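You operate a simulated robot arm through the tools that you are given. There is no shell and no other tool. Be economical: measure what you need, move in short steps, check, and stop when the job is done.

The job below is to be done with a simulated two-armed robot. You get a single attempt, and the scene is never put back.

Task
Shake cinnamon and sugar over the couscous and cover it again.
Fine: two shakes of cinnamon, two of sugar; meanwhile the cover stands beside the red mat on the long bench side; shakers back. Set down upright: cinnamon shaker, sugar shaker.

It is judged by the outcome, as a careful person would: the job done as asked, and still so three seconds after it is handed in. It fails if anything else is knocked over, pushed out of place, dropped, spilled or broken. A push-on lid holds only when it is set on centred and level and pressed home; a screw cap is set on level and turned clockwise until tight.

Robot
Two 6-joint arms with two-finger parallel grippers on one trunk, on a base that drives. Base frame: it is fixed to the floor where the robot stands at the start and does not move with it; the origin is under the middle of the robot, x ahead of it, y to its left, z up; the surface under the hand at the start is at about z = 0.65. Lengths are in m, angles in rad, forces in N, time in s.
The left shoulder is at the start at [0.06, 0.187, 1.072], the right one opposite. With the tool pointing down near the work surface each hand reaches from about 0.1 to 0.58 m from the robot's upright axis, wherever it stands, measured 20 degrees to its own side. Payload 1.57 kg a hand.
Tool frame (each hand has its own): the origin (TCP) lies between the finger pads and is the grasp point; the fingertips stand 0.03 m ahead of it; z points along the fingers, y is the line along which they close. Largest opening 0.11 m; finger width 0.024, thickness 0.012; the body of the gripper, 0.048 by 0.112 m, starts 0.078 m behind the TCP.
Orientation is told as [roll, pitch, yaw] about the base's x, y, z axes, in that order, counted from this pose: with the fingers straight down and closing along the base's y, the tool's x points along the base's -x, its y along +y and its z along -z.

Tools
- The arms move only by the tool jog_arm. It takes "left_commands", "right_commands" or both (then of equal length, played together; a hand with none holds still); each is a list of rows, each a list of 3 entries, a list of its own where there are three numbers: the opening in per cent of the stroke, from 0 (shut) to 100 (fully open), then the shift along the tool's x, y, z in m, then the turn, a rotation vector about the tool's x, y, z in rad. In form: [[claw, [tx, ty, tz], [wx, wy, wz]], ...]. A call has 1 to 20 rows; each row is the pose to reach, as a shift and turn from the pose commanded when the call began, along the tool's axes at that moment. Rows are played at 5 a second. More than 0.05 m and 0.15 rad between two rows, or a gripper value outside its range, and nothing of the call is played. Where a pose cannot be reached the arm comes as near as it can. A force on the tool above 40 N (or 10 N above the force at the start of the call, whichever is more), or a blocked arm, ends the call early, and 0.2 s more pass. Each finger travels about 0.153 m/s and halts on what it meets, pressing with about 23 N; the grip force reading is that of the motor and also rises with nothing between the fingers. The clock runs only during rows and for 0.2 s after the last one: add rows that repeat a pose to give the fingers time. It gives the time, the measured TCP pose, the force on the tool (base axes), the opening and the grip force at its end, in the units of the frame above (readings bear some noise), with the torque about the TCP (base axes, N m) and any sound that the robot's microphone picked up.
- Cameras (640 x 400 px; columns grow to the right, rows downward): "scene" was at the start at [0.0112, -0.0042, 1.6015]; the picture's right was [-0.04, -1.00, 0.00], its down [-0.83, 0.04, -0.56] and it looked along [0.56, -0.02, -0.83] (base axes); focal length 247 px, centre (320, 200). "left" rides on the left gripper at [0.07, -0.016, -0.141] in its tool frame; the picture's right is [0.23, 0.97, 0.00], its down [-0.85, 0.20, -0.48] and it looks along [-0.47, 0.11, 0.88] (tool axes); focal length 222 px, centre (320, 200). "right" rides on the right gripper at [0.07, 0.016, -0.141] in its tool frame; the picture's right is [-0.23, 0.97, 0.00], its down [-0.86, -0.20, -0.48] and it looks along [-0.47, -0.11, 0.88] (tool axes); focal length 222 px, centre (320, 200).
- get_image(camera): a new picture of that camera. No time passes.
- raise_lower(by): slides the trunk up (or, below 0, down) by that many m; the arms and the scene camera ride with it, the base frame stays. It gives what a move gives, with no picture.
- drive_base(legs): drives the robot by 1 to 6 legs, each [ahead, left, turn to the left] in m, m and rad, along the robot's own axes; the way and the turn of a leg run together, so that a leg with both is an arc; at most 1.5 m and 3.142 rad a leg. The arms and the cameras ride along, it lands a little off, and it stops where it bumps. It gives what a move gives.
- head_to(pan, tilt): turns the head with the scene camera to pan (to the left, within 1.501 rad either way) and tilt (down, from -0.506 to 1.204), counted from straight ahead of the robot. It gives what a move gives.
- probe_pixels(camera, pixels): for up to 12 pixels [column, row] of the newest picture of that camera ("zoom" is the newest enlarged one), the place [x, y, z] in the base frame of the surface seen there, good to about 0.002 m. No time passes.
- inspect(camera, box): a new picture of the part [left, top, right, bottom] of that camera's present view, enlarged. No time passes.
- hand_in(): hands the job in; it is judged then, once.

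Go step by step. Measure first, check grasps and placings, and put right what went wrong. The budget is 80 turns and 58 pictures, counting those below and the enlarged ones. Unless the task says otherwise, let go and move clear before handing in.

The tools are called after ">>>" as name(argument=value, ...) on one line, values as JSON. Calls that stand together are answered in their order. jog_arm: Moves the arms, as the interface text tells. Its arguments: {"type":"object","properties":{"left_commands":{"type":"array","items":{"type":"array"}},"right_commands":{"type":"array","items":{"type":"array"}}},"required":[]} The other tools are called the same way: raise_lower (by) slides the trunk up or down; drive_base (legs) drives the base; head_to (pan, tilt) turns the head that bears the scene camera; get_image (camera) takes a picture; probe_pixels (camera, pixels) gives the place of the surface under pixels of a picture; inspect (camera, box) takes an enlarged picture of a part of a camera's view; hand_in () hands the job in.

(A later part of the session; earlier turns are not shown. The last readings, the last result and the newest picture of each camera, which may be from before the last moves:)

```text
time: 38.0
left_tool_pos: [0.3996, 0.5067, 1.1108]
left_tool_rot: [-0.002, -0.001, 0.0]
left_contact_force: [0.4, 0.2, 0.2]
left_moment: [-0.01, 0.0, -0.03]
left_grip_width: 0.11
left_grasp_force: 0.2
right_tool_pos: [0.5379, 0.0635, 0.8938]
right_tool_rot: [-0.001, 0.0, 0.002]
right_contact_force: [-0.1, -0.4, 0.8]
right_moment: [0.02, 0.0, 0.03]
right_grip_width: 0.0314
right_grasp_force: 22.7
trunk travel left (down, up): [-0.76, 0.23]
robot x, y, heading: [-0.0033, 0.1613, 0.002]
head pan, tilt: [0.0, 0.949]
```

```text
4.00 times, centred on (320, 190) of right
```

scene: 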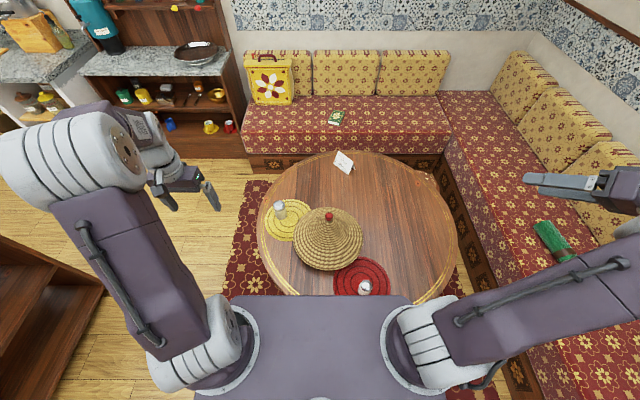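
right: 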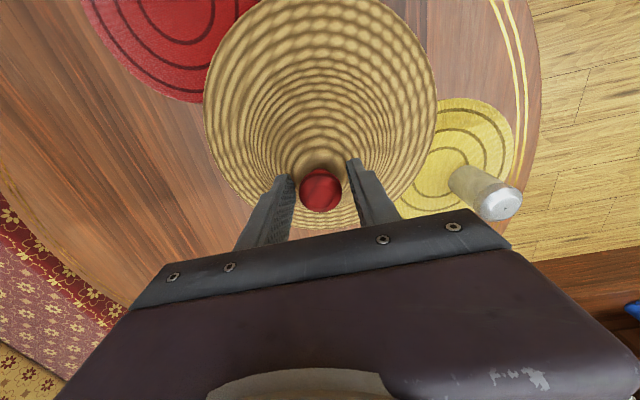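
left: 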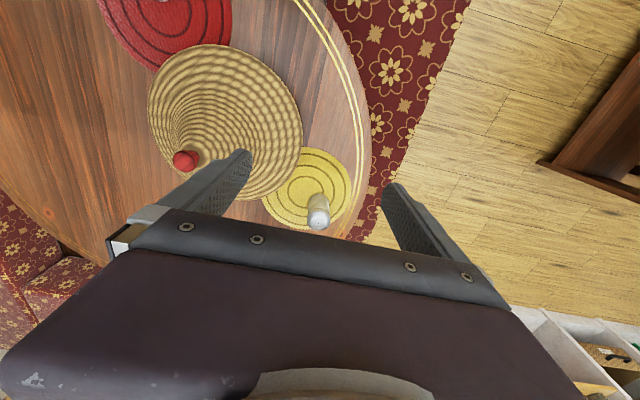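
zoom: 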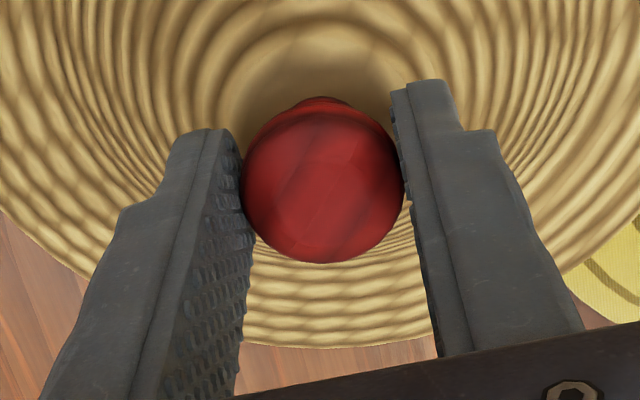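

The fingers now hold the red knob (width 0.031, no load). I lift slowly 0.10 m.

>>> jog_arm(right_commands=[[0, [0, 0, -0.01], [0, 0, 0]], [0, [0, 0, -0.025], [0, 0, 0]], [0, [0, 0, -0.045], [0, 0, 0]], [0, [0, 0, -0.07], [0, 0, 0]], [0, [0, 0, -0.095], [0, 0, 0]], [0, [0, 0, -0.12], [0, 0, 0]], [0, [0, 0, -0.12], [0, 0, 0]]])

>>> get_image(camera="scene")

```text
time: 39.6
left_tool_pos: [0.4006, 0.5081, 1.1096]
left_tool_rot: [-0.001, 0.001, -0.001]
left_contact_force: [-0.7, 0.2, 0.2]
left_moment: [-0.04, 0.0, 0.01]
left_grip_width: 0.1101
left_grasp_force: 0.1
right_tool_pos: [0.5387, 0.0631, 1.0147]
right_tool_rot: [0.001, 0.002, 0.002]
right_contact_force: [-0.1, 0.3, -2.6]
right_moment: [-0.01, -0.03, 0.03]
right_grip_width: 0.0314
right_grasp_force: 22.7
trunk travel left (down, up): [-0.76, 0.23]
robot x, y, heading: [-0.0008, 0.1599, 0.001]
head pan, tilt: [0.0, 0.949]
```

```text
32 pictures are left
```

scene: 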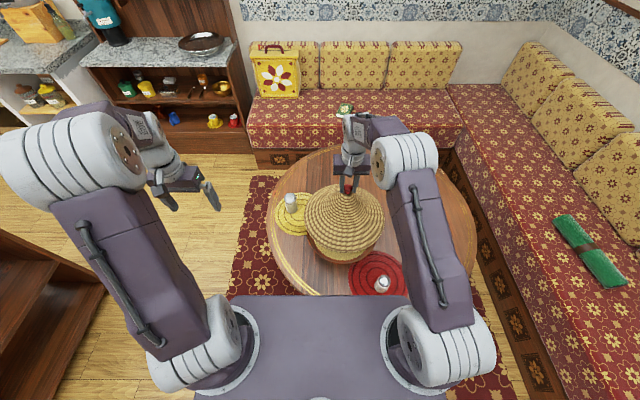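

The cover is lifted cleanly (rim z≈0.83, ~2.6 N). I drive right 0.2 m with it, clear above everything.

>>> drive_base(legs=[[0, -0.1, 0], [0, -0.1, 0]])

>>> get_image(camera="scene")

>>> probe_pixels(camera="scene", pixels=[[300, 215], [290, 240], [320, 230], [400, 210], [440, 210], [440, 235], [430, 260]])

```text
time: 41.5
left_tool_pos: [0.4012, 0.308, 1.1103]
left_tool_rot: [0.0, 0.0, 0.001]
left_contact_force: [0.5, 0.1, -0.3]
left_moment: [-0.02, 0.01, -0.01]
left_grip_width: 0.1101
left_grasp_force: 0.0
right_tool_pos: [0.5373, -0.1346, 1.015]
right_tool_rot: [0.0, 0.0, 0.002]
right_contact_force: [-0.1, 0.3, -3.9]
right_moment: [-0.01, 0.03, 0.0]
right_grip_width: 0.0316
right_grasp_force: 23.0
trunk travel left (down, up): [-0.76, 0.23]
robot x, y, heading: [-0.0016, -0.0375, -0.003]
head pan, tilt: [0.0, 0.949]
```

```text
31 pictures are left
```

scene: 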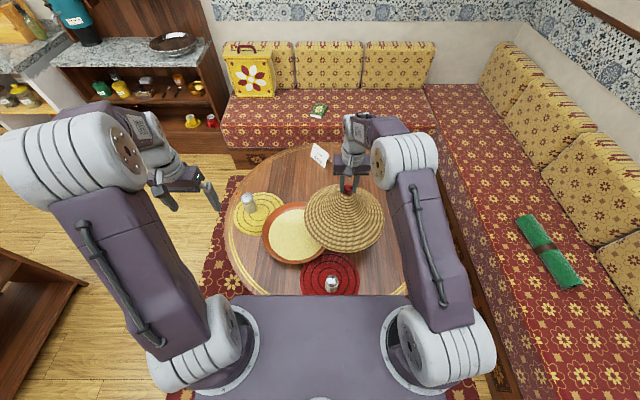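

```text
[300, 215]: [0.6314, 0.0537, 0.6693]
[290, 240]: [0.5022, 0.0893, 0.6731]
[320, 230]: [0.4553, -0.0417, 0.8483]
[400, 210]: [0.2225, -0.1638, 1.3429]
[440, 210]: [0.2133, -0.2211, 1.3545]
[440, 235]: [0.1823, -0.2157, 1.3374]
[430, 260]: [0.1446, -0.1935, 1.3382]
```

Couscous is exposed at (292,235). I carry the cover toward (0.465,-0.335), staying high, then check the table edge.

>>> jog_arm(right_commands=[[0, [0.01, -0.03, 0], [0, 0, 0]], [0, [0.025, -0.07, 0], [0, 0, 0]], [0, [0.04, -0.11, 0], [0, 0, 0]], [0, [0.055, -0.15, 0], [0, 0, 0]], [0, [0.068, -0.185, 0], [0, 0, 0]], [0, [0.073, -0.2, 0], [0, 0, 0]], [0, [0.073, -0.2, 0], [0, 0, 0]]])

>>> get_image(camera="right")

>>> probe_pixels(camera="right", pixels=[[225, 40], [215, 80], [212, 120], [215, 160], [430, 60], [440, 100], [400, 30]])

```text
time: 43.1
left_tool_pos: [0.401, 0.3091, 1.1103]
left_tool_rot: [0.0, -0.001, 0.0]
left_contact_force: [0.0, 0.5, 1.6]
left_moment: [-0.02, -0.03, 0.02]
left_grip_width: 0.1097
left_grasp_force: 0.0
right_tool_pos: [0.4656, -0.3352, 1.015]
right_tool_rot: [-0.001, -0.001, 0.004]
right_contact_force: [-0.3, 0.2, -1.6]
right_moment: [-0.01, 0.01, -0.02]
right_grip_width: 0.0314
right_grasp_force: 23.0
trunk travel left (down, up): [-0.76, 0.23]
robot x, y, heading: [0.001, -0.0416, 0.003]
head pan, tilt: [0.0, 0.949]
```

```text
30 pictures are left
```

right: 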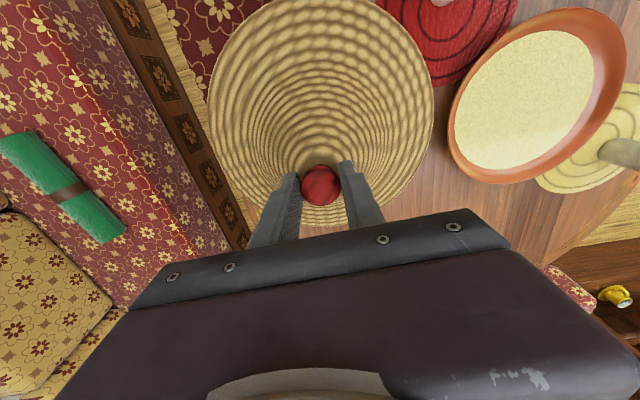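

```text
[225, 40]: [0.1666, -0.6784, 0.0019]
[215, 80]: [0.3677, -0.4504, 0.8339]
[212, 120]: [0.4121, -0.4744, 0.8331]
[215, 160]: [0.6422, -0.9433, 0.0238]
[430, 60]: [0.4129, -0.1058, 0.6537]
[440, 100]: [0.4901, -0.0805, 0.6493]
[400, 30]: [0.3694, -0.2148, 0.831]
```

Estimated table circle: centre (0.65,-0.07), r≈0.475; (0.475,-0.335) keeps the cover on the table and ~2 cm off the mat. I shift 1 cm and lower to just above the table.

>>> jog_arm(right_commands=[[0, [-0.01, 0, 0.02], [0, 0, 0]], [0, [-0.01, 0, 0.055], [0, 0, 0]], [0, [-0.01, 0, 0.09], [0, 0, 0]], [0, [-0.01, 0, 0.125], [0, 0, 0]], [0, [-0.01, 0, 0.15], [0, 0, 0]], [0, [-0.01, 0, 0.165], [0, 0, 0]], [0, [-0.01, 0, 0.17], [0, 0, 0]], [0, [-0.01, 0, 0.17], [0, 0, 0]]])

>>> get_image(camera="left")

>>> get_image(camera="right")

```text
time: 44.9
left_tool_pos: [0.3984, 0.3083, 1.1125]
left_tool_rot: [0.0, -0.003, 0.0]
left_contact_force: [0.0, 0.0, 0.1]
left_moment: [-0.02, -0.01, 0.0]
left_grip_width: 0.1102
left_grasp_force: 0.0
right_tool_pos: [0.4761, -0.3342, 0.8483]
right_tool_rot: [-0.004, -0.007, 0.003]
right_contact_force: [3.5, -7.1, 28.9]
right_moment: [-0.13, -0.18, -0.03]
right_grip_width: 0.0317
right_grasp_force: 23.1
trunk travel left (down, up): [-0.76, 0.23]
robot x, y, heading: [0.0047, -0.0339, 0.007]
head pan, tilt: [0.0, 0.949]
```

```text
29 pictures are left
```

left: 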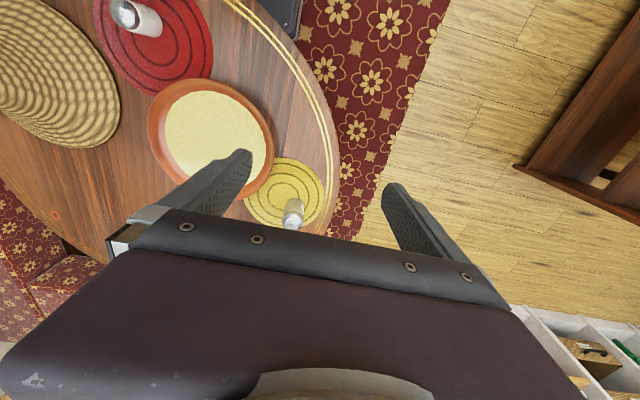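

```text
28 pictures are left
```

right: 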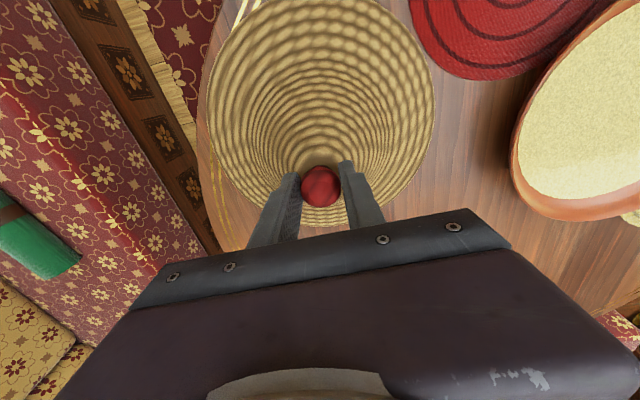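

The cover touches the table at TCP z≈0.848 (29 N). I ease up 2 mm, release, and rise.

>>> jog_arm(right_commands=[[0, [0, 0, -0.001], [0, 0, 0]], [0, [0, 0, -0.002], [0, 0, 0]], [20, [0, 0, -0.002], [0, 0, 0]], [45, [0, 0, -0.002], [0, 0, 0]], [45, [0, 0, -0.004], [0, 0, 0]], [45, [0, 0, -0.02], [0, 0, 0]], [45, [0, 0, -0.06], [0, 0, 0]], [45, [0, 0, -0.1], [0, 0, 0]], [45, [0, 0, -0.14], [0, 0, 0]], [45, [0, 0, -0.14], [0, 0, 0]]])

>>> get_image(camera="right")

>>> probe_pixels(camera="right", pixels=[[319, 148], [242, 100], [400, 100], [315, 20], [322, 192]])

>>> probe_pixels(camera="left", pixels=[[294, 208], [290, 200], [200, 125], [165, 185], [160, 140], [255, 110], [125, 15], [140, 25], [114, 140]])

```text
time: 47.1
left_tool_pos: [0.4004, 0.3073, 1.11]
left_tool_rot: [0.0, 0.0, -0.002]
left_contact_force: [-0.2, -0.1, 0.1]
left_moment: [0.0, 0.03, -0.04]
left_grip_width: 0.1102
left_grasp_force: 0.1
right_tool_pos: [0.4752, -0.3336, 0.985]
right_tool_rot: [0.0, 0.002, 0.002]
right_contact_force: [0.3, -0.8, 0.2]
right_moment: [-0.03, 0.02, -0.01]
right_grip_width: 0.0497
right_grasp_force: 0.1
trunk travel left (down, up): [-0.76, 0.23]
robot x, y, heading: [0.0003, -0.0416, 0.001]
head pan, tilt: [0.0, 0.949]
```

```text
27 pictures are left
```

right: 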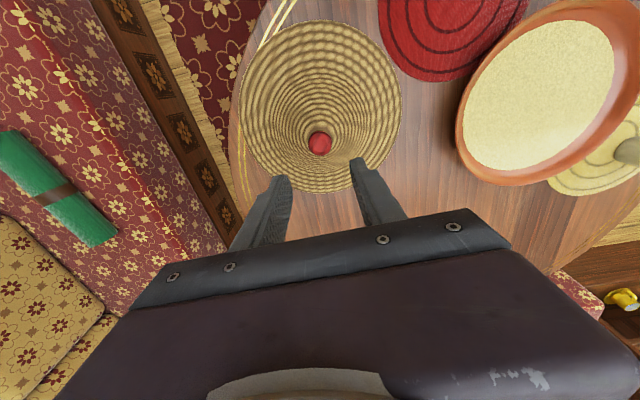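

```text
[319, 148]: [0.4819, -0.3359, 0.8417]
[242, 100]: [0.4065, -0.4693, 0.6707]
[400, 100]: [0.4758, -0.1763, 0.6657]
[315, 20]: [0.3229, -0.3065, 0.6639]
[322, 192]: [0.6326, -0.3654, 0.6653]
```

```text
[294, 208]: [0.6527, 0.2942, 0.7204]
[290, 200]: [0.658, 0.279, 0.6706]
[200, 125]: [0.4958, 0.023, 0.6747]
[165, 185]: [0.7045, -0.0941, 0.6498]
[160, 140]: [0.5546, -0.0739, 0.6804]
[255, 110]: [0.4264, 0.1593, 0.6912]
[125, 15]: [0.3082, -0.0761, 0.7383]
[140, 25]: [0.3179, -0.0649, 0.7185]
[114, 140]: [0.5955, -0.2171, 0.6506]
```

The cover stands level beside the mat (rim z≈0.665, gap to mat visible). Now I raise the right hand clear, then shift left and lower the trunk for the left hand to reach the yellow-mat shaker (~(0.655,0.29), top z≈0.76).

>>> jog_arm(right_commands=[[45, [0.0, 0, -0.04], [0, 0, 0]], [45, [0.0, 0, -0.08], [0, 0, 0]], [45, [0.015, 0, -0.12], [0, 0, 0]], [45, [0.03, 0, -0.16], [0, 0, 0]], [45, [0.05, 0.0, -0.2], [0, 0, 0]], [45, [0.07, 0.0, -0.22], [0, 0, 0]], [45, [0.07, 0.0, -0.22], [0, 0, 0]]])

>>> drive_base(legs=[[0, 0.1, 0]])

>>> raise_lower(by=-0.2)

>>> get_image(camera="left")

```text
time: 48.7
left_tool_pos: [0.4015, 0.3074, 1.1098]
left_tool_rot: [0.0, -0.002, -0.001]
left_contact_force: [0.5, -0.1, -0.7]
left_moment: [-0.02, -0.01, -0.03]
left_grip_width: 0.1101
left_grasp_force: 0.1
right_tool_pos: [0.4064, -0.3352, 1.2059]
right_tool_rot: [-0.001, 0.001, 0.001]
right_contact_force: [0.6, 0.0, 0.7]
right_moment: [-0.03, -0.01, 0.02]
right_grip_width: 0.0494
right_grasp_force: 0.0
trunk travel left (down, up): [-0.76, 0.23]
robot x, y, heading: [0.001, -0.0396, -0.004]
head pan, tilt: [0.0, 0.949]
```

```text
time: 49.8
left_tool_pos: [0.4001, 0.4061, 1.111]
left_tool_rot: [0.001, -0.001, -0.002]
left_contact_force: [-0.3, 0.2, 0.1]
left_moment: [0.0, -0.01, 0.01]
left_grip_width: 0.11
left_grasp_force: 0.1
right_tool_pos: [0.4065, -0.2375, 1.2058]
right_tool_rot: [0.001, 0.0, 0.001]
right_contact_force: [-1.0, -0.4, -0.5]
right_moment: [0.0, 0.02, -0.02]
right_grip_width: 0.0494
right_grasp_force: 0.2
trunk travel left (down, up): [-0.76, 0.23]
robot x, y, heading: [0.0033, 0.0598, -0.003]
head pan, tilt: [0.0, 0.949]
```

```text
time: 52.0
left_tool_pos: [0.4004, 0.4079, 0.9119]
left_tool_rot: [0.0, -0.001, -0.002]
left_contact_force: [0.3, -0.3, -0.4]
left_moment: [-0.01, -0.01, -0.02]
left_grip_width: 0.11
left_grasp_force: 0.0
right_tool_pos: [0.4068, -0.2364, 1.0069]
right_tool_rot: [-0.002, 0.001, 0.003]
right_contact_force: [-0.1, -0.4, 0.2]
right_moment: [-0.02, 0.0, -0.02]
right_grip_width: 0.0497
right_grasp_force: 0.1
trunk travel left (down, up): [-0.56, 0.43]
robot x, y, heading: [0.0023, 0.0631, -0.0]
head pan, tilt: [0.0, 0.949]
```

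```text
26 pictures are left
```

left: 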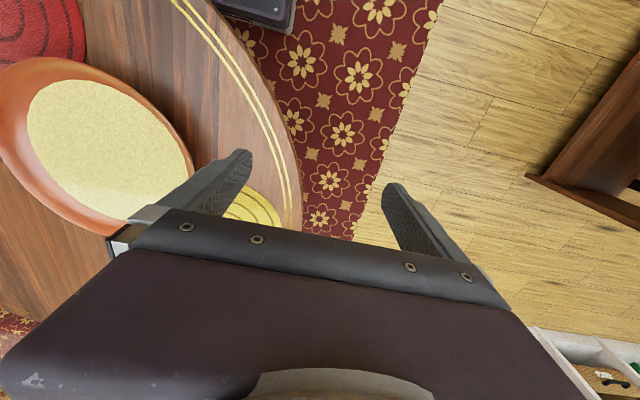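

I pitch the left hand so fingers point forward and 30° down, and move to a pre-grasp point 10 cm before the yellow-mat shaker.

>>> jog_arm(left_commands=[[100, [-0.02, -0.015, 0.018], [0, -0.131, 0]], [100, [-0.04, -0.03, 0.036], [0, -0.262, 0]], [100, [-0.06, -0.045, 0.055], [0, -0.393, 0]], [100, [-0.08, -0.06, 0.075], [0, -0.524, 0]], [100, [-0.1, -0.075, 0.095], [0, -0.655, 0]], [100, [-0.12, -0.09, 0.115], [0, -0.786, 0]], [100, [-0.14, -0.105, 0.135], [0, -0.917, 0]], [100, [-0.16, -0.118, 0.15], [0, -1.05, 0]], [100, [-0.16, -0.118, 0.15], [0, -1.05, 0]]])

>>> get_image(camera="left")

>>> get_image(camera="scene")

```text
time: 54.0
left_tool_pos: [0.5967, 0.3031, 0.776]
left_tool_rot: [-0.138, -1.031, 0.107]
left_contact_force: [0.2, -0.7, 0.6]
left_moment: [0.0, 0.01, -0.01]
left_grip_width: 0.1099
left_grasp_force: 0.0
left hand out of reach, approached as far as the arm can: row 4, 5, 6, 7, 8, 9
right_tool_pos: [0.406, -0.2353, 1.0052]
right_tool_rot: [-0.002, 0.0, 0.001]
right_contact_force: [0.1, -0.2, -0.1]
right_moment: [0.0, -0.01, -0.01]
right_grip_width: 0.0496
right_grasp_force: 0.1
trunk travel left (down, up): [-0.56, 0.43]
robot x, y, heading: [0.0006, 0.0626, 0.0]
head pan, tilt: [0.0, 0.949]
```

```text
25 pictures are left
```

left: 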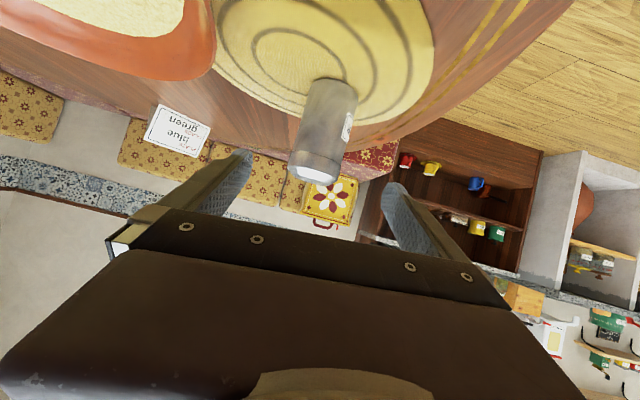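

```text
24 pictures are left
```

scene: 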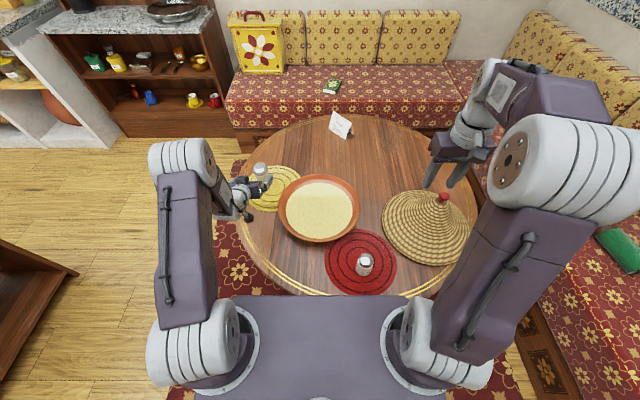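

The left hand stopped short at (0.597,0.303,0.776): the tool came in line with the forearm (wrist singular) and the shaker at x≈0.655 is far from this stand. I'll back the hand out and up, then re-stand the robot diagonally by the table's corner where everything is nearer.

>>> jog_arm(left_commands=[[100, [0, 0.0, -0.04], [0, 0, 0]], [100, [-0.01, 0.02, -0.08], [0, 0.08, 0]], [100, [-0.02, 0.04, -0.12], [0, 0.2, 0]], [100, [-0.03, 0.06, -0.16], [0, 0.32, 0]], [100, [-0.045, 0.06, -0.2], [0, 0.44, 0]], [100, [-0.06, 0.06, -0.24], [0, 0.55, 0]], [100, [-0.06, 0.06, -0.24], [0, 0.55, 0]]])

>>> raise_lower(by=0.15)

>>> head_to(pan=0.9, tilt=1.0)

>>> get_image(camera="scene")

```text
time: 55.6
left_tool_pos: [0.4219, 0.378, 0.9459]
left_tool_rot: [-0.081, -0.479, 0.028]
left_contact_force: [0.3, 0.3, -0.9]
left_moment: [-0.01, 0.01, 0.01]
left_grip_width: 0.1099
left_grasp_force: 0.0
left hand out of reach, approached as far as the arm can: row 1
right_tool_pos: [0.4061, -0.2343, 1.0052]
right_tool_rot: [-0.003, 0.003, 0.002]
right_contact_force: [1.0, 0.3, 0.6]
right_moment: [-0.01, 0.01, 0.01]
right_grip_width: 0.0495
right_grasp_force: 0.0
trunk travel left (down, up): [-0.56, 0.43]
robot x, y, heading: [-0.0013, 0.0622, 0.0]
head pan, tilt: [0.0, 0.949]
```

```text
time: 57.4
left_tool_pos: [0.4218, 0.3775, 1.0965]
left_tool_rot: [-0.082, -0.48, 0.026]
left_contact_force: [-0.9, -0.4, 0.1]
left_moment: [-0.01, 0.0, 0.02]
left_grip_width: 0.1098
left_grasp_force: 0.1
right_tool_pos: [0.4064, -0.2356, 1.1547]
right_tool_rot: [-0.001, 0.001, 0.002]
right_contact_force: [0.1, 0.9, 0.0]
right_moment: [-0.03, 0.02, 0.0]
right_grip_width: 0.0496
right_grasp_force: 0.0
trunk travel left (down, up): [-0.71, 0.28]
robot x, y, heading: [-0.001, 0.0628, -0.001]
head pan, tilt: [0.0, 0.949]
```

```text
time: 58.5
left_tool_pos: [0.4223, 0.378, 1.0964]
left_tool_rot: [-0.082, -0.48, 0.026]
left_contact_force: [-0.1, -1.0, 0.3]
left_moment: [-0.02, -0.02, 0.01]
left_grip_width: 0.11
left_grasp_force: 0.0
right_tool_pos: [0.4064, -0.2365, 1.1554]
right_tool_rot: [0.0, -0.001, 0.002]
right_contact_force: [0.5, 0.3, -0.9]
right_moment: [-0.01, -0.03, -0.01]
right_grip_width: 0.0497
right_grasp_force: 0.1
trunk travel left (down, up): [-0.71, 0.28]
robot x, y, heading: [-0.0034, 0.0597, 0.004]
head pan, tilt: [0.901, 1.0]
```

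```text
23 pictures are left
```

scene: 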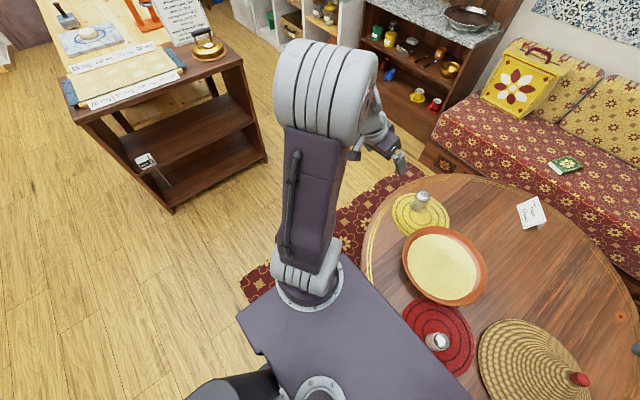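

Floor on the left looks open up to the small sideboard (265,155)/(172,210). I measure it to plan the diagonal stand.

>>> probe_pixels(camera="scene", pixels=[[172, 210], [265, 155], [230, 60], [80, 120], [250, 290], [240, 318], [225, 385], [420, 200], [438, 338], [400, 180]])

```text
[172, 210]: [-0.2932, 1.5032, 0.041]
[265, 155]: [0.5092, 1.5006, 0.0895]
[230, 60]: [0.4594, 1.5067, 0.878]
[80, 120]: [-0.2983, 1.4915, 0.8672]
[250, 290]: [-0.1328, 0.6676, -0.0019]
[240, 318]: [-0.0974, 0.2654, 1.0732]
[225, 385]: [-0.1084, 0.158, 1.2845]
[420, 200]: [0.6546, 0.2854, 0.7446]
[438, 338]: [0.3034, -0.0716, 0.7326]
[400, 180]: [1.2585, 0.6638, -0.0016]
```

Plenty of space (sideboard is at y≥1.49). I drive back, left, turn right 0.70 rad and move up to the table diagonally.

>>> drive_base(legs=[[-0.1, 0, 0], [0, 0.5, 0], [0, 0, -0.7], [0.29, 0, 0]])

>>> head_to(pan=0, tilt=1.0)

>>> get_image(camera="scene")

```text
time: 65.7
left_tool_pos: [0.6477, 0.3451, 1.0976]
left_tool_rot: [-0.082, -0.482, -0.675]
left_contact_force: [0.0, 0.5, -0.3]
left_moment: [0.0, 0.0, -0.01]
left_grip_width: 0.1099
left_grasp_force: 0.1
right_tool_pos: [0.2397, -0.1138, 1.1567]
right_tool_rot: [-0.002, 0.0, -0.697]
right_contact_force: [0.6, -0.2, -0.3]
right_moment: [-0.03, -0.01, -0.02]
right_grip_width: 0.0494
right_grasp_force: 0.1
trunk travel left (down, up): [-0.71, 0.28]
robot x, y, heading: [0.1197, 0.3754, -0.699]
head pan, tilt: [0.901, 1.0]
```

```text
time: 66.9
left_tool_pos: [0.6487, 0.3443, 1.0963]
left_tool_rot: [-0.082, -0.478, -0.672]
left_contact_force: [0.4, -0.1, -0.1]
left_moment: [0.0, 0.0, 0.01]
left_grip_width: 0.1099
left_grasp_force: 0.0
right_tool_pos: [0.2399, -0.1133, 1.1568]
right_tool_rot: [-0.002, -0.001, -0.698]
right_contact_force: [0.1, -1.1, -0.8]
right_moment: [-0.01, -0.01, -0.01]
right_grip_width: 0.0496
right_grasp_force: 0.0
trunk travel left (down, up): [-0.71, 0.28]
robot x, y, heading: [0.1238, 0.3756, -0.7]
head pan, tilt: [0.0, 1.0]
```

```text
22 pictures are left
```

scene: 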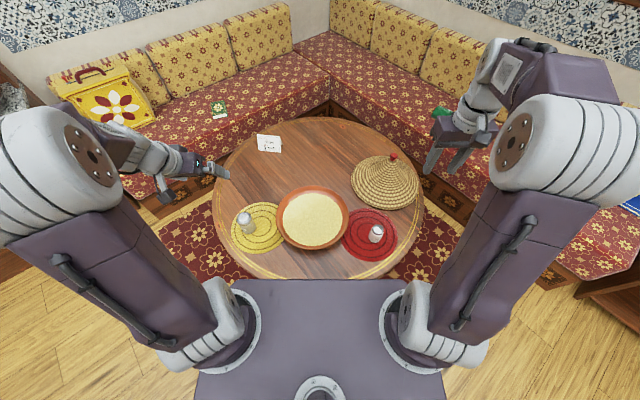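

This stand is good: both shakers (245,222), (376,234) and the bowl are close. I zoom on both shakers to get their exact positions.

>>> inspect(camera="scene", box=[222, 200, 270, 245])

>>> probe_pixels(camera="zoom", pixels=[[300, 120], [300, 170], [300, 220], [230, 220], [370, 220], [300, 290]])

>>> inspect(camera="scene", box=[352, 212, 400, 257])

>>> probe_pixels(camera="zoom", pixels=[[330, 130], [330, 180], [330, 230], [280, 230], [380, 230], [330, 290]])

```text
8.89 times, centred on (246, 222) of scene
```

zoom: 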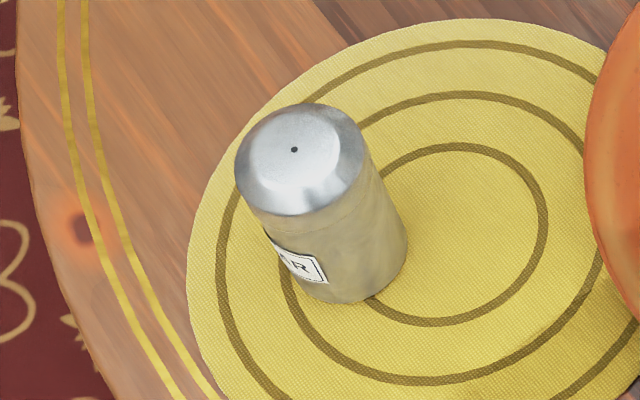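

```text
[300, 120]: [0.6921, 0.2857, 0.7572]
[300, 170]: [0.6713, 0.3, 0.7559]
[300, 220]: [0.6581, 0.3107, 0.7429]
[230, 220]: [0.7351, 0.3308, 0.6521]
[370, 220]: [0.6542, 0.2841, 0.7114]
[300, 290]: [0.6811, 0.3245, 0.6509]
```

```text
8.89 times, centred on (376, 234) of scene
```

zoom: 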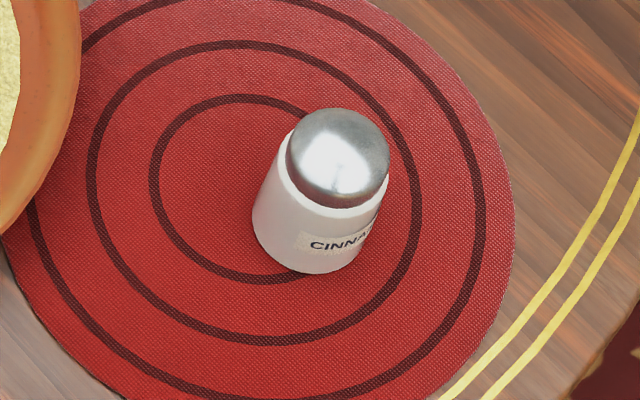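

```text
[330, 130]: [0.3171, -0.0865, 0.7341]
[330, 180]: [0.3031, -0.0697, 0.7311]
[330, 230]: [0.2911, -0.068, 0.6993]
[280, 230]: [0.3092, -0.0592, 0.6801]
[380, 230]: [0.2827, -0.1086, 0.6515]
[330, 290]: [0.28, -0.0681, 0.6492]
```

The labels read "…AR" (sugar, yellow mat, axis ≈(0.672,0.294)) and "CINNA…" (red mat, axis ≈(0.307,-0.082)). To pour I must invert the shaker by turning the hand about its own axis, so I test the left wrist's range in free air first.

>>> jog_arm(left_commands=[[100, [0, 0, 0], [0, 0, 0.145]], [100, [0, 0, 0], [0, 0, 0.29]], [100, [0, 0, 0], [0, 0, 0.435]], [100, [0, 0, 0], [0, 0, 0.58]], [100, [0, 0, 0], [0, 0, 0.725]], [100, [0, 0, 0], [0, 0, 0.87]], [100, [0, 0, 0], [0, 0, 1.015]], [100, [0, 0, 0], [0, 0, 1.16]], [100, [0, 0, 0], [0, 0, 1.305]], [100, [0, 0, 0], [0, 0, 1.45]], [100, [0, 0, 0], [0, 0, 1.595]], [100, [0, 0, 0], [0, 0, 1.74]], [100, [0, 0, 0], [0, 0, 1.885]], [100, [0, 0, 0], [0, 0, 2.03]], [100, [0, 0, 0], [0, 0, 2.175]], [100, [0, 0, 0], [0, 0, 2.32]], [100, [0, 0, 0], [0, 0, 2.465]], [100, [0, 0, 0], [0, 0, 2.61]], [100, [0, 0, 0], [0, 0, 2.755]], [100, [0, 0, 0], [0, 0, 2.755]]])

```text
time: 71.1
left_tool_pos: [0.6101, 0.2637, 1.1103]
left_tool_rot: [0.204, 0.417, 2.911]
left_contact_force: [-0.1, -0.1, -0.2]
left_moment: [-0.02, -0.01, 0.0]
left_grip_width: 0.1097
left_grasp_force: 0.1
left hand out of reach, approached as far as the arm can: row 14, 15, 16, 17, 18, 19, 20
right_tool_pos: [0.241, -0.1138, 1.1555]
right_tool_rot: [-0.001, -0.002, -0.698]
right_contact_force: [-0.1, -0.4, 0.0]
right_moment: [0.06, 0.01, 0.02]
right_grip_width: 0.0494
right_grasp_force: 0.2
trunk travel left (down, up): [-0.71, 0.28]
robot x, y, heading: [0.1184, 0.3742, -0.703]
head pan, tilt: [0.0, 1.0]
```

The left wrist turns only about ±2 rad by itself, so for the flip I want the arm more stretched and level (forearm helps the roll). I unroll the left hand, raise both hands, then back the robot 0.12 m and lower the trunk.

>>> jog_arm(left_commands=[[100, [0.004, -0.003, -0.007], [0, 0, -0.143]], [100, [0.008, -0.007, -0.013], [0, 0, -0.286]], [100, [0.011, -0.01, -0.02], [0, 0, -0.429]], [100, [0.015, -0.013, -0.027], [0, 0, -0.572]], [100, [0.019, -0.017, -0.033], [0, 0, -0.715]], [100, [0.023, -0.02, -0.04], [0, 0, -0.858]], [100, [0.026, -0.023, -0.046], [0, 0, -1.001]], [100, [0.03, -0.027, -0.053], [0, 0, -1.144]], [100, [0.034, -0.03, -0.06], [0, 0, -1.287]], [100, [0.038, -0.033, -0.066], [0, 0, -1.43]], [100, [0.041, -0.036, -0.073], [0, 0, -1.573]], [100, [0.045, -0.04, -0.08], [0, 0, -1.716]], [100, [0.049, -0.043, -0.086], [0, 0, -1.859]], [100, [0.053, -0.046, -0.093], [0, 0, -2.002]], [100, [0.057, -0.05, -0.1], [0, 0, -2.145]], [100, [0.06, -0.053, -0.106], [0, 0, -2.288]], [100, [0.064, -0.056, -0.113], [0, 0, -2.431]], [100, [0.068, -0.06, -0.12], [0, 0, -2.574]], [100, [0.0716, -0.063, -0.126], [0, 0, -2.716]], [100, [0.0716, -0.063, -0.126], [0, 0, -2.716]]], right_commands=[[45, [0, 0, -0.01], [0, 0, 0]], [45, [0, 0, -0.02], [0, 0, 0]], [45, [0, 0, -0.03], [0, 0, 0]], [45, [0, 0, -0.04], [0, 0, 0]], [45, [0, 0, -0.05], [0, 0, 0]], [45, [0, 0, -0.06], [0, 0, 0]], [45, [0, 0, -0.07], [0, 0, 0]], [45, [0, 0, -0.08], [0, 0, 0]], [45, [0, 0, -0.09], [0, 0, 0]], [45, [0, 0, -0.1], [0, 0, 0]], [45, [0, 0, -0.11], [0, 0, 0]], [45, [0, 0, -0.12], [0, 0, 0]], [45, [0, 0, -0.12], [0, 0, 0]], [45, [0, 0, -0.12], [0, 0, 0]], [45, [0, 0, -0.12], [0, 0, 0]], [45, [0, 0, -0.12], [0, 0, 0]], [45, [0, 0, -0.12], [0, 0, 0]], [45, [0, 0, -0.12], [0, 0, 0]], [45, [0, 0, -0.12], [0, 0, 0]], [45, [0, 0, -0.12], [0, 0, 0]]])

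>>> drive_base(legs=[[-0.12, 0, 0]])

>>> raise_lower(by=-0.34)

```text
time: 75.3
left_tool_pos: [0.6506, 0.3438, 1.2391]
left_tool_rot: [-0.004, -0.465, -0.696]
left_contact_force: [0.4, 0.1, 0.6]
left_moment: [0.02, -0.03, -0.02]
left_grip_width: 0.11
left_grasp_force: 0.1
right_tool_pos: [0.2398, -0.1152, 1.2761]
right_tool_rot: [-0.001, 0.001, -0.698]
right_contact_force: [0.5, 0.2, 0.0]
right_moment: [-0.04, 0.0, -0.02]
right_grip_width: 0.0497
right_grasp_force: 0.1
trunk travel left (down, up): [-0.71, 0.28]
robot x, y, heading: [0.1187, 0.3769, -0.703]
head pan, tilt: [0.0, 1.0]
```

```text
time: 76.5
left_tool_pos: [0.5609, 0.4179, 1.2414]
left_tool_rot: [-0.003, -0.46, -0.697]
left_contact_force: [-0.1, 0.6, 0.5]
left_moment: [0.02, 0.04, -0.02]
left_grip_width: 0.11
left_grasp_force: 0.1
right_tool_pos: [0.1509, -0.038, 1.2753]
right_tool_rot: [0.001, 0.003, -0.696]
right_contact_force: [0.3, -0.2, 0.2]
right_moment: [0.0, 0.0, 0.02]
right_grip_width: 0.0495
right_grasp_force: 0.1
trunk travel left (down, up): [-0.71, 0.28]
robot x, y, heading: [0.0287, 0.4482, -0.704]
head pan, tilt: [0.0, 1.0]
```

```text
time: 79.9
left_tool_pos: [0.5593, 0.4211, 0.9003]
left_tool_rot: [-0.003, -0.462, -0.696]
left_contact_force: [0.0, -0.4, -0.3]
left_moment: [0.02, 0.0, 0.02]
left_grip_width: 0.1098
left_grasp_force: 0.1
right_tool_pos: [0.1498, -0.0377, 0.9362]
right_tool_rot: [0.001, 0.001, -0.698]
right_contact_force: [-0.8, 0.0, -0.5]
right_moment: [0.0, -0.02, -0.03]
right_grip_width: 0.0495
right_grasp_force: 0.0
trunk travel left (down, up): [-0.37, 0.62]
robot x, y, heading: [0.028, 0.4483, -0.699]
head pan, tilt: [0.0, 1.0]
```

Now at a good stand (left shoulder at z≈0.74). I turn the left hand to point at the sugar shaker, 15° below horizontal, at a point ~10 cm before it and a bit high.

>>> jog_arm(left_commands=[[100, [-0.003, -0.0063, 0.0174], [-0.023, -0.1206, -0.0186]], [100, [-0.006, -0.0127, 0.035], [-0.0457, -0.241, -0.037]], [100, [-0.009, -0.019, 0.052], [-0.0686, -0.362, -0.0557]], [100, [-0.012, -0.0254, 0.07], [-0.0914, -0.482, -0.0743]], [100, [-0.015, -0.0317, 0.087], [-0.114, -0.603, -0.0929]], [100, [-0.018, -0.038, 0.1046], [-0.137, -0.723, -0.111]], [100, [-0.0209, -0.0444, 0.122], [-0.16, -0.844, -0.13]], [100, [-0.0209, -0.0444, 0.122], [-0.16, -0.844, -0.13]]])

>>> get_image(camera="left")

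```text
time: 81.7
left_tool_pos: [0.6065, 0.3792, 0.8211]
left_tool_rot: [-0.115, -1.297, -0.403]
left_contact_force: [0.0, -0.4, 0.6]
left_moment: [-0.02, -0.03, 0.01]
left_grip_width: 0.1099
left_grasp_force: 0.0
left hand out of reach, approached as far as the arm can: row 4, 5, 6, 7, 8
right_tool_pos: [0.1502, -0.0372, 0.9352]
right_tool_rot: [0.001, 0.0, -0.698]
right_contact_force: [-0.6, -0.1, -0.1]
right_moment: [0.02, 0.04, 0.02]
right_grip_width: 0.0495
right_grasp_force: 0.0
trunk travel left (down, up): [-0.37, 0.62]
robot x, y, heading: [0.0295, 0.4527, -0.698]
head pan, tilt: [0.0, 1.0]
```

```text
19 pictures are left
```

left: 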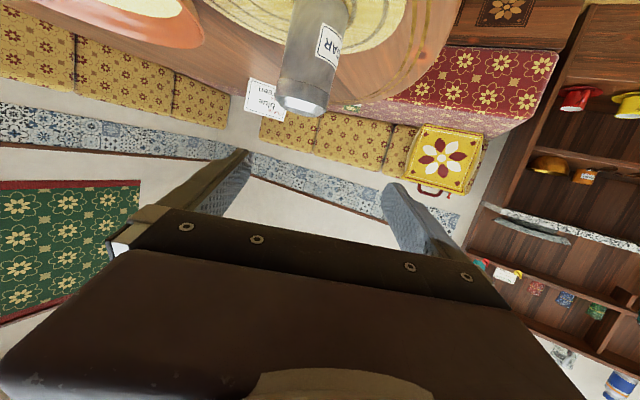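

The orientation is essentially right (tool points at azimuth −0.52, 15° down, fingers closing horizontally); only position lags. The shaker is at (315,60). I now translate to the pre-grasp point, in line with the arm.

>>> jog_arm(left_commands=[[100, [0.018, -0.014, 0.013], [-0.008, 0, -0.002]], [100, [0.036, -0.028, 0.026], [-0.016, 0, -0.004]], [100, [0.054, -0.0415, 0.0385], [-0.025, 0, -0.007]], [100, [0.054, -0.0415, 0.0385], [-0.025, 0, -0.007]], [100, [0.054, -0.0415, 0.0385], [-0.025, 0, -0.007]]])

```text
time: 82.9
left_tool_pos: [0.6398, 0.375, 0.789]
left_tool_rot: [-0.178, -1.287, -0.331]
left_contact_force: [0.3, 0.6, 0.5]
left_moment: [0.02, -0.01, -0.01]
left_grip_width: 0.1099
left_grasp_force: 0.1
left hand out of reach, approached as far as the arm can: row 1, 2, 3, 4, 5
right_tool_pos: [0.1496, -0.0376, 0.9351]
right_tool_rot: [-0.002, 0.0, -0.698]
right_contact_force: [-0.3, -0.3, -0.7]
right_moment: [0.0, 0.01, -0.02]
right_grip_width: 0.0495
right_grasp_force: 0.1
trunk travel left (down, up): [-0.37, 0.62]
robot x, y, heading: [0.0304, 0.4534, -0.698]
head pan, tilt: [0.0, 1.0]
```

The wrist can't bend much above the forearm line, so it needs a shallower forearm: I raise/retract the hand, then lower the trunk another 0.17 m.

>>> jog_arm(left_commands=[[100, [-0.028, -0.001, -0.02], [0, 0, 0]], [100, [-0.056, -0.002, -0.04], [0, 0, 0]], [100, [-0.084, -0.004, -0.06], [0, 0, 0]], [100, [-0.112, -0.005, -0.08], [0, 0, 0]], [100, [-0.14, -0.006, -0.098], [0, 0, 0]], [100, [-0.14, -0.006, -0.098], [0, 0, 0]]])

>>> raise_lower(by=-0.17)

```text
time: 84.3
left_tool_pos: [0.5941, 0.403, 0.9493]
left_tool_rot: [-0.176, -1.286, -0.33]
left_contact_force: [-1.6, 0.5, 0.9]
left_moment: [-0.02, -0.02, 0.01]
left_grip_width: 0.1104
left_grasp_force: 0.1
right_tool_pos: [0.1494, -0.0372, 0.934]
right_tool_rot: [-0.001, 0.002, -0.699]
right_contact_force: [0.7, 0.2, 0.3]
right_moment: [-0.01, 0.01, -0.01]
right_grip_width: 0.0496
right_grasp_force: 0.1
trunk travel left (down, up): [-0.37, 0.62]
robot x, y, heading: [0.0316, 0.4489, -0.7]
head pan, tilt: [0.0, 1.0]
```

```text
time: 86.2
left_tool_pos: [0.5932, 0.4035, 0.7803]
left_tool_rot: [-0.178, -1.287, -0.33]
left_contact_force: [-0.2, -0.5, -0.2]
left_moment: [0.0, -0.03, 0.01]
left_grip_width: 0.1099
left_grasp_force: 0.1
right_tool_pos: [0.1497, -0.0369, 0.7665]
right_tool_rot: [-0.002, 0.0, -0.698]
right_contact_force: [0.6, 1.2, 0.1]
right_moment: [-0.02, 0.0, -0.02]
right_grip_width: 0.0494
right_grasp_force: 0.0
trunk travel left (down, up): [-0.2, 0.79]
robot x, y, heading: [0.0288, 0.4473, -0.701]
head pan, tilt: [0.0, 1.0]
```

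Motion tracks well now. I move to the pre-grasp point 10 cm short of the sugar shaker and level the fingers.

>>> jog_arm(left_commands=[[100, [0.01, -0.014, 0.0], [0, 0, 0.013]], [100, [0.02, -0.028, 0.01], [0, 0, 0.026]], [100, [0.031, -0.042, 0.024], [0, 0, 0.039]], [100, [0.0417, -0.0548, 0.0386], [0, 0, 0.052]], [100, [0.0417, -0.0548, 0.0386], [0, 0, 0.052]]])

>>> get_image(camera="left")

```text
time: 87.4
left_tool_pos: [0.5962, 0.3642, 0.7278]
left_tool_rot: [-0.003, -1.291, -0.518]
left_contact_force: [-0.1, 0.0, 0.6]
left_moment: [0.02, 0.0, 0.0]
left_grip_width: 0.1099
left_grasp_force: 0.0
left hand out of reach, approached as far as the arm can: row 3, 4, 5
right_tool_pos: [0.149, -0.0373, 0.7659]
right_tool_rot: [0.0, 0.0, -0.698]
right_contact_force: [0.3, 0.3, 0.2]
right_moment: [0.02, 0.01, 0.0]
right_grip_width: 0.0494
right_grasp_force: 0.0
trunk travel left (down, up): [-0.2, 0.79]
robot x, y, heading: [0.0294, 0.4509, -0.701]
head pan, tilt: [0.0, 1.0]
```

```text
18 pictures are left
```

left: 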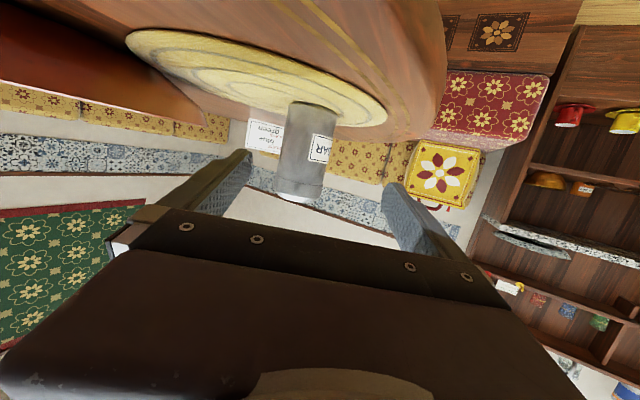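

Tool is aligned (roll 0); the shaker is 10 cm ahead and 2.3 cm to the right of the line. I advance 4 cm with a 2.3 cm right shift and check.

>>> jog_arm(left_commands=[[100, [0, -0.012, 0.02], [0, 0, 0]], [100, [0, -0.023, 0.035], [0, 0, 0]], [100, [0, -0.023, 0.035], [0, 0, 0]]])

```text
time: 88.2
left_tool_pos: [0.6203, 0.3559, 0.7233]
left_tool_rot: [-0.005, -1.29, -0.517]
left_contact_force: [-0.2, 0.6, -0.5]
left_moment: [0.01, 0.01, 0.0]
left_grip_width: 0.11
left_grasp_force: 0.1
left hand out of reach, approached as far as the arm can: row 1, 2, 3
right_tool_pos: [0.1496, -0.0375, 0.765]
right_tool_rot: [-0.001, 0.001, -0.696]
right_contact_force: [0.9, -0.7, -0.7]
right_moment: [-0.01, 0.0, 0.03]
right_grip_width: 0.0496
right_grasp_force: 0.1
trunk travel left (down, up): [-0.2, 0.79]
robot x, y, heading: [0.0332, 0.4498, -0.704]
head pan, tilt: [0.0, 1.0]
```

Sideways motion is blocked when the tool lines up with the arm plane, but turning the tool further right is allowed. I yaw the hand to azimuth −0.75 about the present position so the line passes through the shaker.

>>> jog_arm(left_commands=[[100, [0, -0.001, -0.012], [0.075, 0, 0.021]], [100, [-0.001, -0.004, -0.02], [0.15, 0, 0.043]], [100, [-0.0026, -0.006, -0.02], [0.224, 0, 0.0645]], [100, [-0.0026, -0.006, -0.02], [0.224, 0, 0.0645]]])

>>> get_image(camera="left")

```text
time: 89.2
left_tool_pos: [0.6003, 0.3597, 0.7304]
left_tool_rot: [0.003, -1.295, -0.751]
left_contact_force: [-0.2, 0.9, -0.3]
left_moment: [0.02, -0.02, 0.01]
left_grip_width: 0.11
left_grasp_force: 0.0
right_tool_pos: [0.1496, -0.0361, 0.7656]
right_tool_rot: [0.0, -0.001, -0.697]
right_contact_force: [-0.2, -0.1, -0.2]
right_moment: [0.0, -0.05, 0.02]
right_grip_width: 0.0496
right_grasp_force: 0.1
trunk travel left (down, up): [-0.2, 0.79]
robot x, y, heading: [0.0278, 0.4509, -0.702]
head pan, tilt: [0.0, 1.0]
```

```text
17 pictures are left
```

left: 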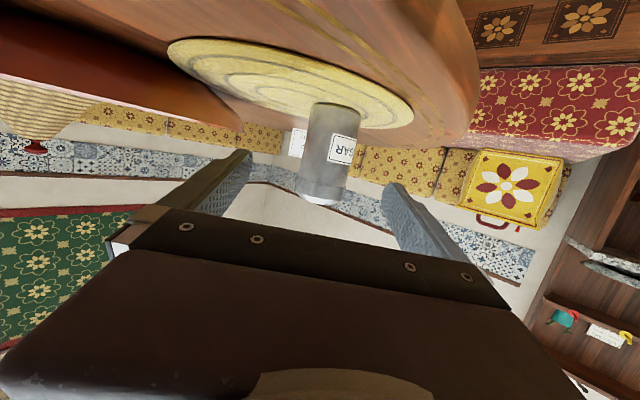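

No reach flag now, and the shaker sits centred between the fingers at (328,155). I verify its side edges before advancing.

>>> probe_pixels(camera="left", pixels=[[308, 150], [330, 130], [330, 160], [350, 150], [320, 190], [325, 200]])

>>> jog_arm(left_commands=[[100, [0, 0, 0.03], [0, 0, 0]], [100, [0, 0, 0.06], [0, 0, 0]], [100, [0, 0, 0.06], [0, 0, 0]]])

```text
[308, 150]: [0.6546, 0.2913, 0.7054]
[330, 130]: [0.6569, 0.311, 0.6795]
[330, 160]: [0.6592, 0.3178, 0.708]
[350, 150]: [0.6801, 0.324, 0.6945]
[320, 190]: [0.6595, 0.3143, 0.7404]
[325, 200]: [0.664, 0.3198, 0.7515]
```

```text
time: 90.0
left_tool_pos: [0.6436, 0.3196, 0.7145]
left_tool_rot: [0.003, -1.292, -0.75]
left_contact_force: [-0.7, -0.1, 0.0]
left_moment: [0.04, 0.03, -0.02]
left_grip_width: 0.1101
left_grasp_force: 0.0
right_tool_pos: [0.1498, -0.0373, 0.7654]
right_tool_rot: [0.001, 0.0, -0.697]
right_contact_force: [0.0, 0.0, -0.7]
right_moment: [-0.01, 0.0, -0.03]
right_grip_width: 0.0495
right_grasp_force: 0.0
trunk travel left (down, up): [-0.2, 0.79]
robot x, y, heading: [0.0265, 0.4515, -0.699]
head pan, tilt: [0.0, 1.0]
```

Shaker axis ≈(0.675,0.298): 3.8 cm ahead, 6 mm to the left. I advance and close.

>>> jog_arm(left_commands=[[100, [0, 0.005, 0.018], [0, 0, 0]], [100, [0, 0.006, 0.036], [0, 0, 0]], [100, [0, 0.006, 0.036], [0, 0, 0]], [70, [0, 0.006, 0.036], [0, 0, 0]], [50, [0, 0.006, 0.036], [0, 0, 0]], [30, [0, 0.006, 0.036], [0, 0, 0]], [0, [0, 0.006, 0.036], [0, 0, 0]], [0, [0, 0.006, 0.036], [0, 0, 0]], [0, [0, 0.006, 0.036], [0, 0, 0]]])

>>> get_image(camera="left")

```text
time: 92.0
left_tool_pos: [0.6725, 0.3016, 0.7046]
left_tool_rot: [0.004, -1.289, -0.75]
left_contact_force: [0.1, 0.0, 0.2]
left_moment: [0.02, -0.02, -0.01]
left_grip_width: 0.0547
left_grasp_force: 23.6
right_tool_pos: [0.1503, -0.0374, 0.7665]
right_tool_rot: [-0.001, 0.0, -0.698]
right_contact_force: [-0.3, 0.5, 0.0]
right_moment: [0.01, -0.01, 0.01]
right_grip_width: 0.0492
right_grasp_force: 0.0
trunk travel left (down, up): [-0.2, 0.79]
robot x, y, heading: [0.0324, 0.4535, -0.695]
head pan, tilt: [0.0, 1.0]
```

```text
16 pictures are left
```

left: 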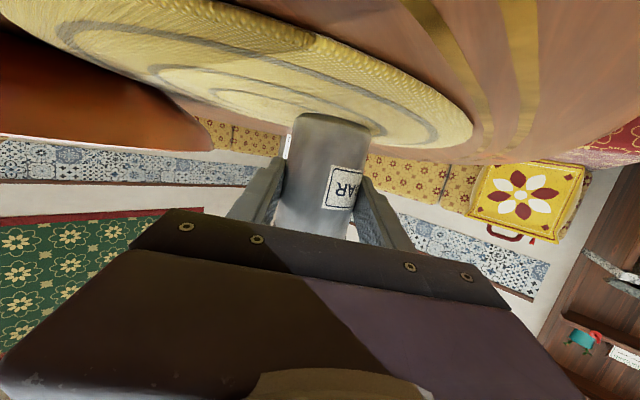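

Gripped (width 0.055, level). I lift by raising the trunk 0.10 m, then swing over the bowl, turning the hand with the arm.

>>> raise_lower(by=0.1)

>>> jog_arm(left_commands=[[0, [-0.006, -0.0378, 0.008], [0.0646, 0, 0.0186]], [0, [-0.012, -0.0755, 0.016], [0.129, 0, 0.037]], [0, [-0.018, -0.113, 0.024], [0.194, 0, 0.0557]], [0, [-0.024, -0.151, 0.032], [0.258, 0, 0.0743]], [0, [-0.03, -0.189, 0.04], [0.323, 0, 0.093]], [0, [-0.036, -0.2265, 0.048], [0.387, 0, 0.111]], [0, [-0.042, -0.2643, 0.0556], [0.452, 0, 0.13]], [0, [-0.042, -0.2643, 0.0556], [0.452, 0, 0.13]]])

>>> get_image(camera="scene")

```text
time: 93.3
left_tool_pos: [0.6719, 0.3031, 0.8045]
left_tool_rot: [0.004, -1.291, -0.75]
left_contact_force: [-0.5, -0.2, -2.2]
left_moment: [0.02, 0.05, -0.03]
left_grip_width: 0.0545
left_grasp_force: 22.9
right_tool_pos: [0.15, -0.0369, 0.8657]
right_tool_rot: [-0.001, 0.001, -0.698]
right_contact_force: [-0.6, -0.2, -0.7]
right_moment: [0.01, 0.01, 0.0]
right_grip_width: 0.0493
right_grasp_force: 0.1
trunk travel left (down, up): [-0.3, 0.69]
robot x, y, heading: [0.0322, 0.4499, -0.698]
head pan, tilt: [0.0, 1.0]
```

```text
time: 95.1
left_tool_pos: [0.5414, 0.0622, 0.8302]
left_tool_rot: [0.002, -1.289, -1.221]
left_contact_force: [0.3, 0.6, -1.4]
left_moment: [0.01, 0.03, 0.01]
left_grip_width: 0.0542
left_grasp_force: 23.1
right_tool_pos: [0.1489, -0.036, 0.8658]
right_tool_rot: [-0.003, 0.0, -0.7]
right_contact_force: [-0.9, -0.4, -0.4]
right_moment: [0.02, 0.03, -0.01]
right_grip_width: 0.0495
right_grasp_force: 0.0
trunk travel left (down, up): [-0.3, 0.69]
robot x, y, heading: [0.0284, 0.4563, -0.701]
head pan, tilt: [0.0, 1.0]
```

```text
15 pictures are left
```

scene: 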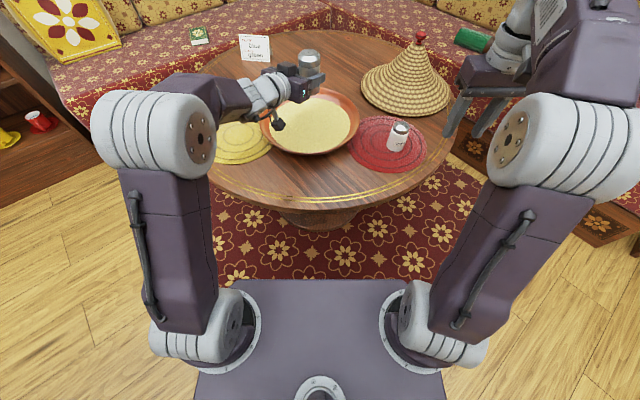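

The sugar shaker is upright over the bowl centre (0.541,0.062,0.83). Now I roll the hand about its axis (negative sense has the range) to invert it.

>>> jog_arm(left_commands=[[0, [0, 0, 0], [0, 0, -0.145]], [0, [0, 0, 0], [0, 0, -0.29]], [0, [0, 0, 0], [0, 0, -0.435]], [0, [0, 0, 0], [0, 0, -0.58]], [0, [0, 0, 0], [0, 0, -0.725]], [0, [0, 0, 0], [0, 0, -0.87]], [0, [0, 0, 0], [0, 0, -1.015]], [0, [0, 0, 0], [0, 0, -1.16]], [0, [0, 0, 0], [0, 0, -1.305]], [0, [0, 0, 0], [0, 0, -1.45]]])

```text
time: 97.3
left_tool_pos: [0.541, 0.0632, 0.8294]
left_tool_rot: [-1.288, -0.114, 0.318]
left_contact_force: [0.3, -0.2, -1.7]
left_moment: [0.01, -0.02, 0.0]
left_grip_width: 0.0546
left_grasp_force: 23.2
right_tool_pos: [0.1508, -0.037, 0.8657]
right_tool_rot: [0.0, 0.001, -0.699]
right_contact_force: [0.1, 0.4, -0.5]
right_moment: [-0.02, -0.02, -0.04]
right_grip_width: 0.0495
right_grasp_force: 0.0
trunk travel left (down, up): [-0.3, 0.69]
robot x, y, heading: [0.0313, 0.4487, -0.701]
head pan, tilt: [0.0, 1.0]
```

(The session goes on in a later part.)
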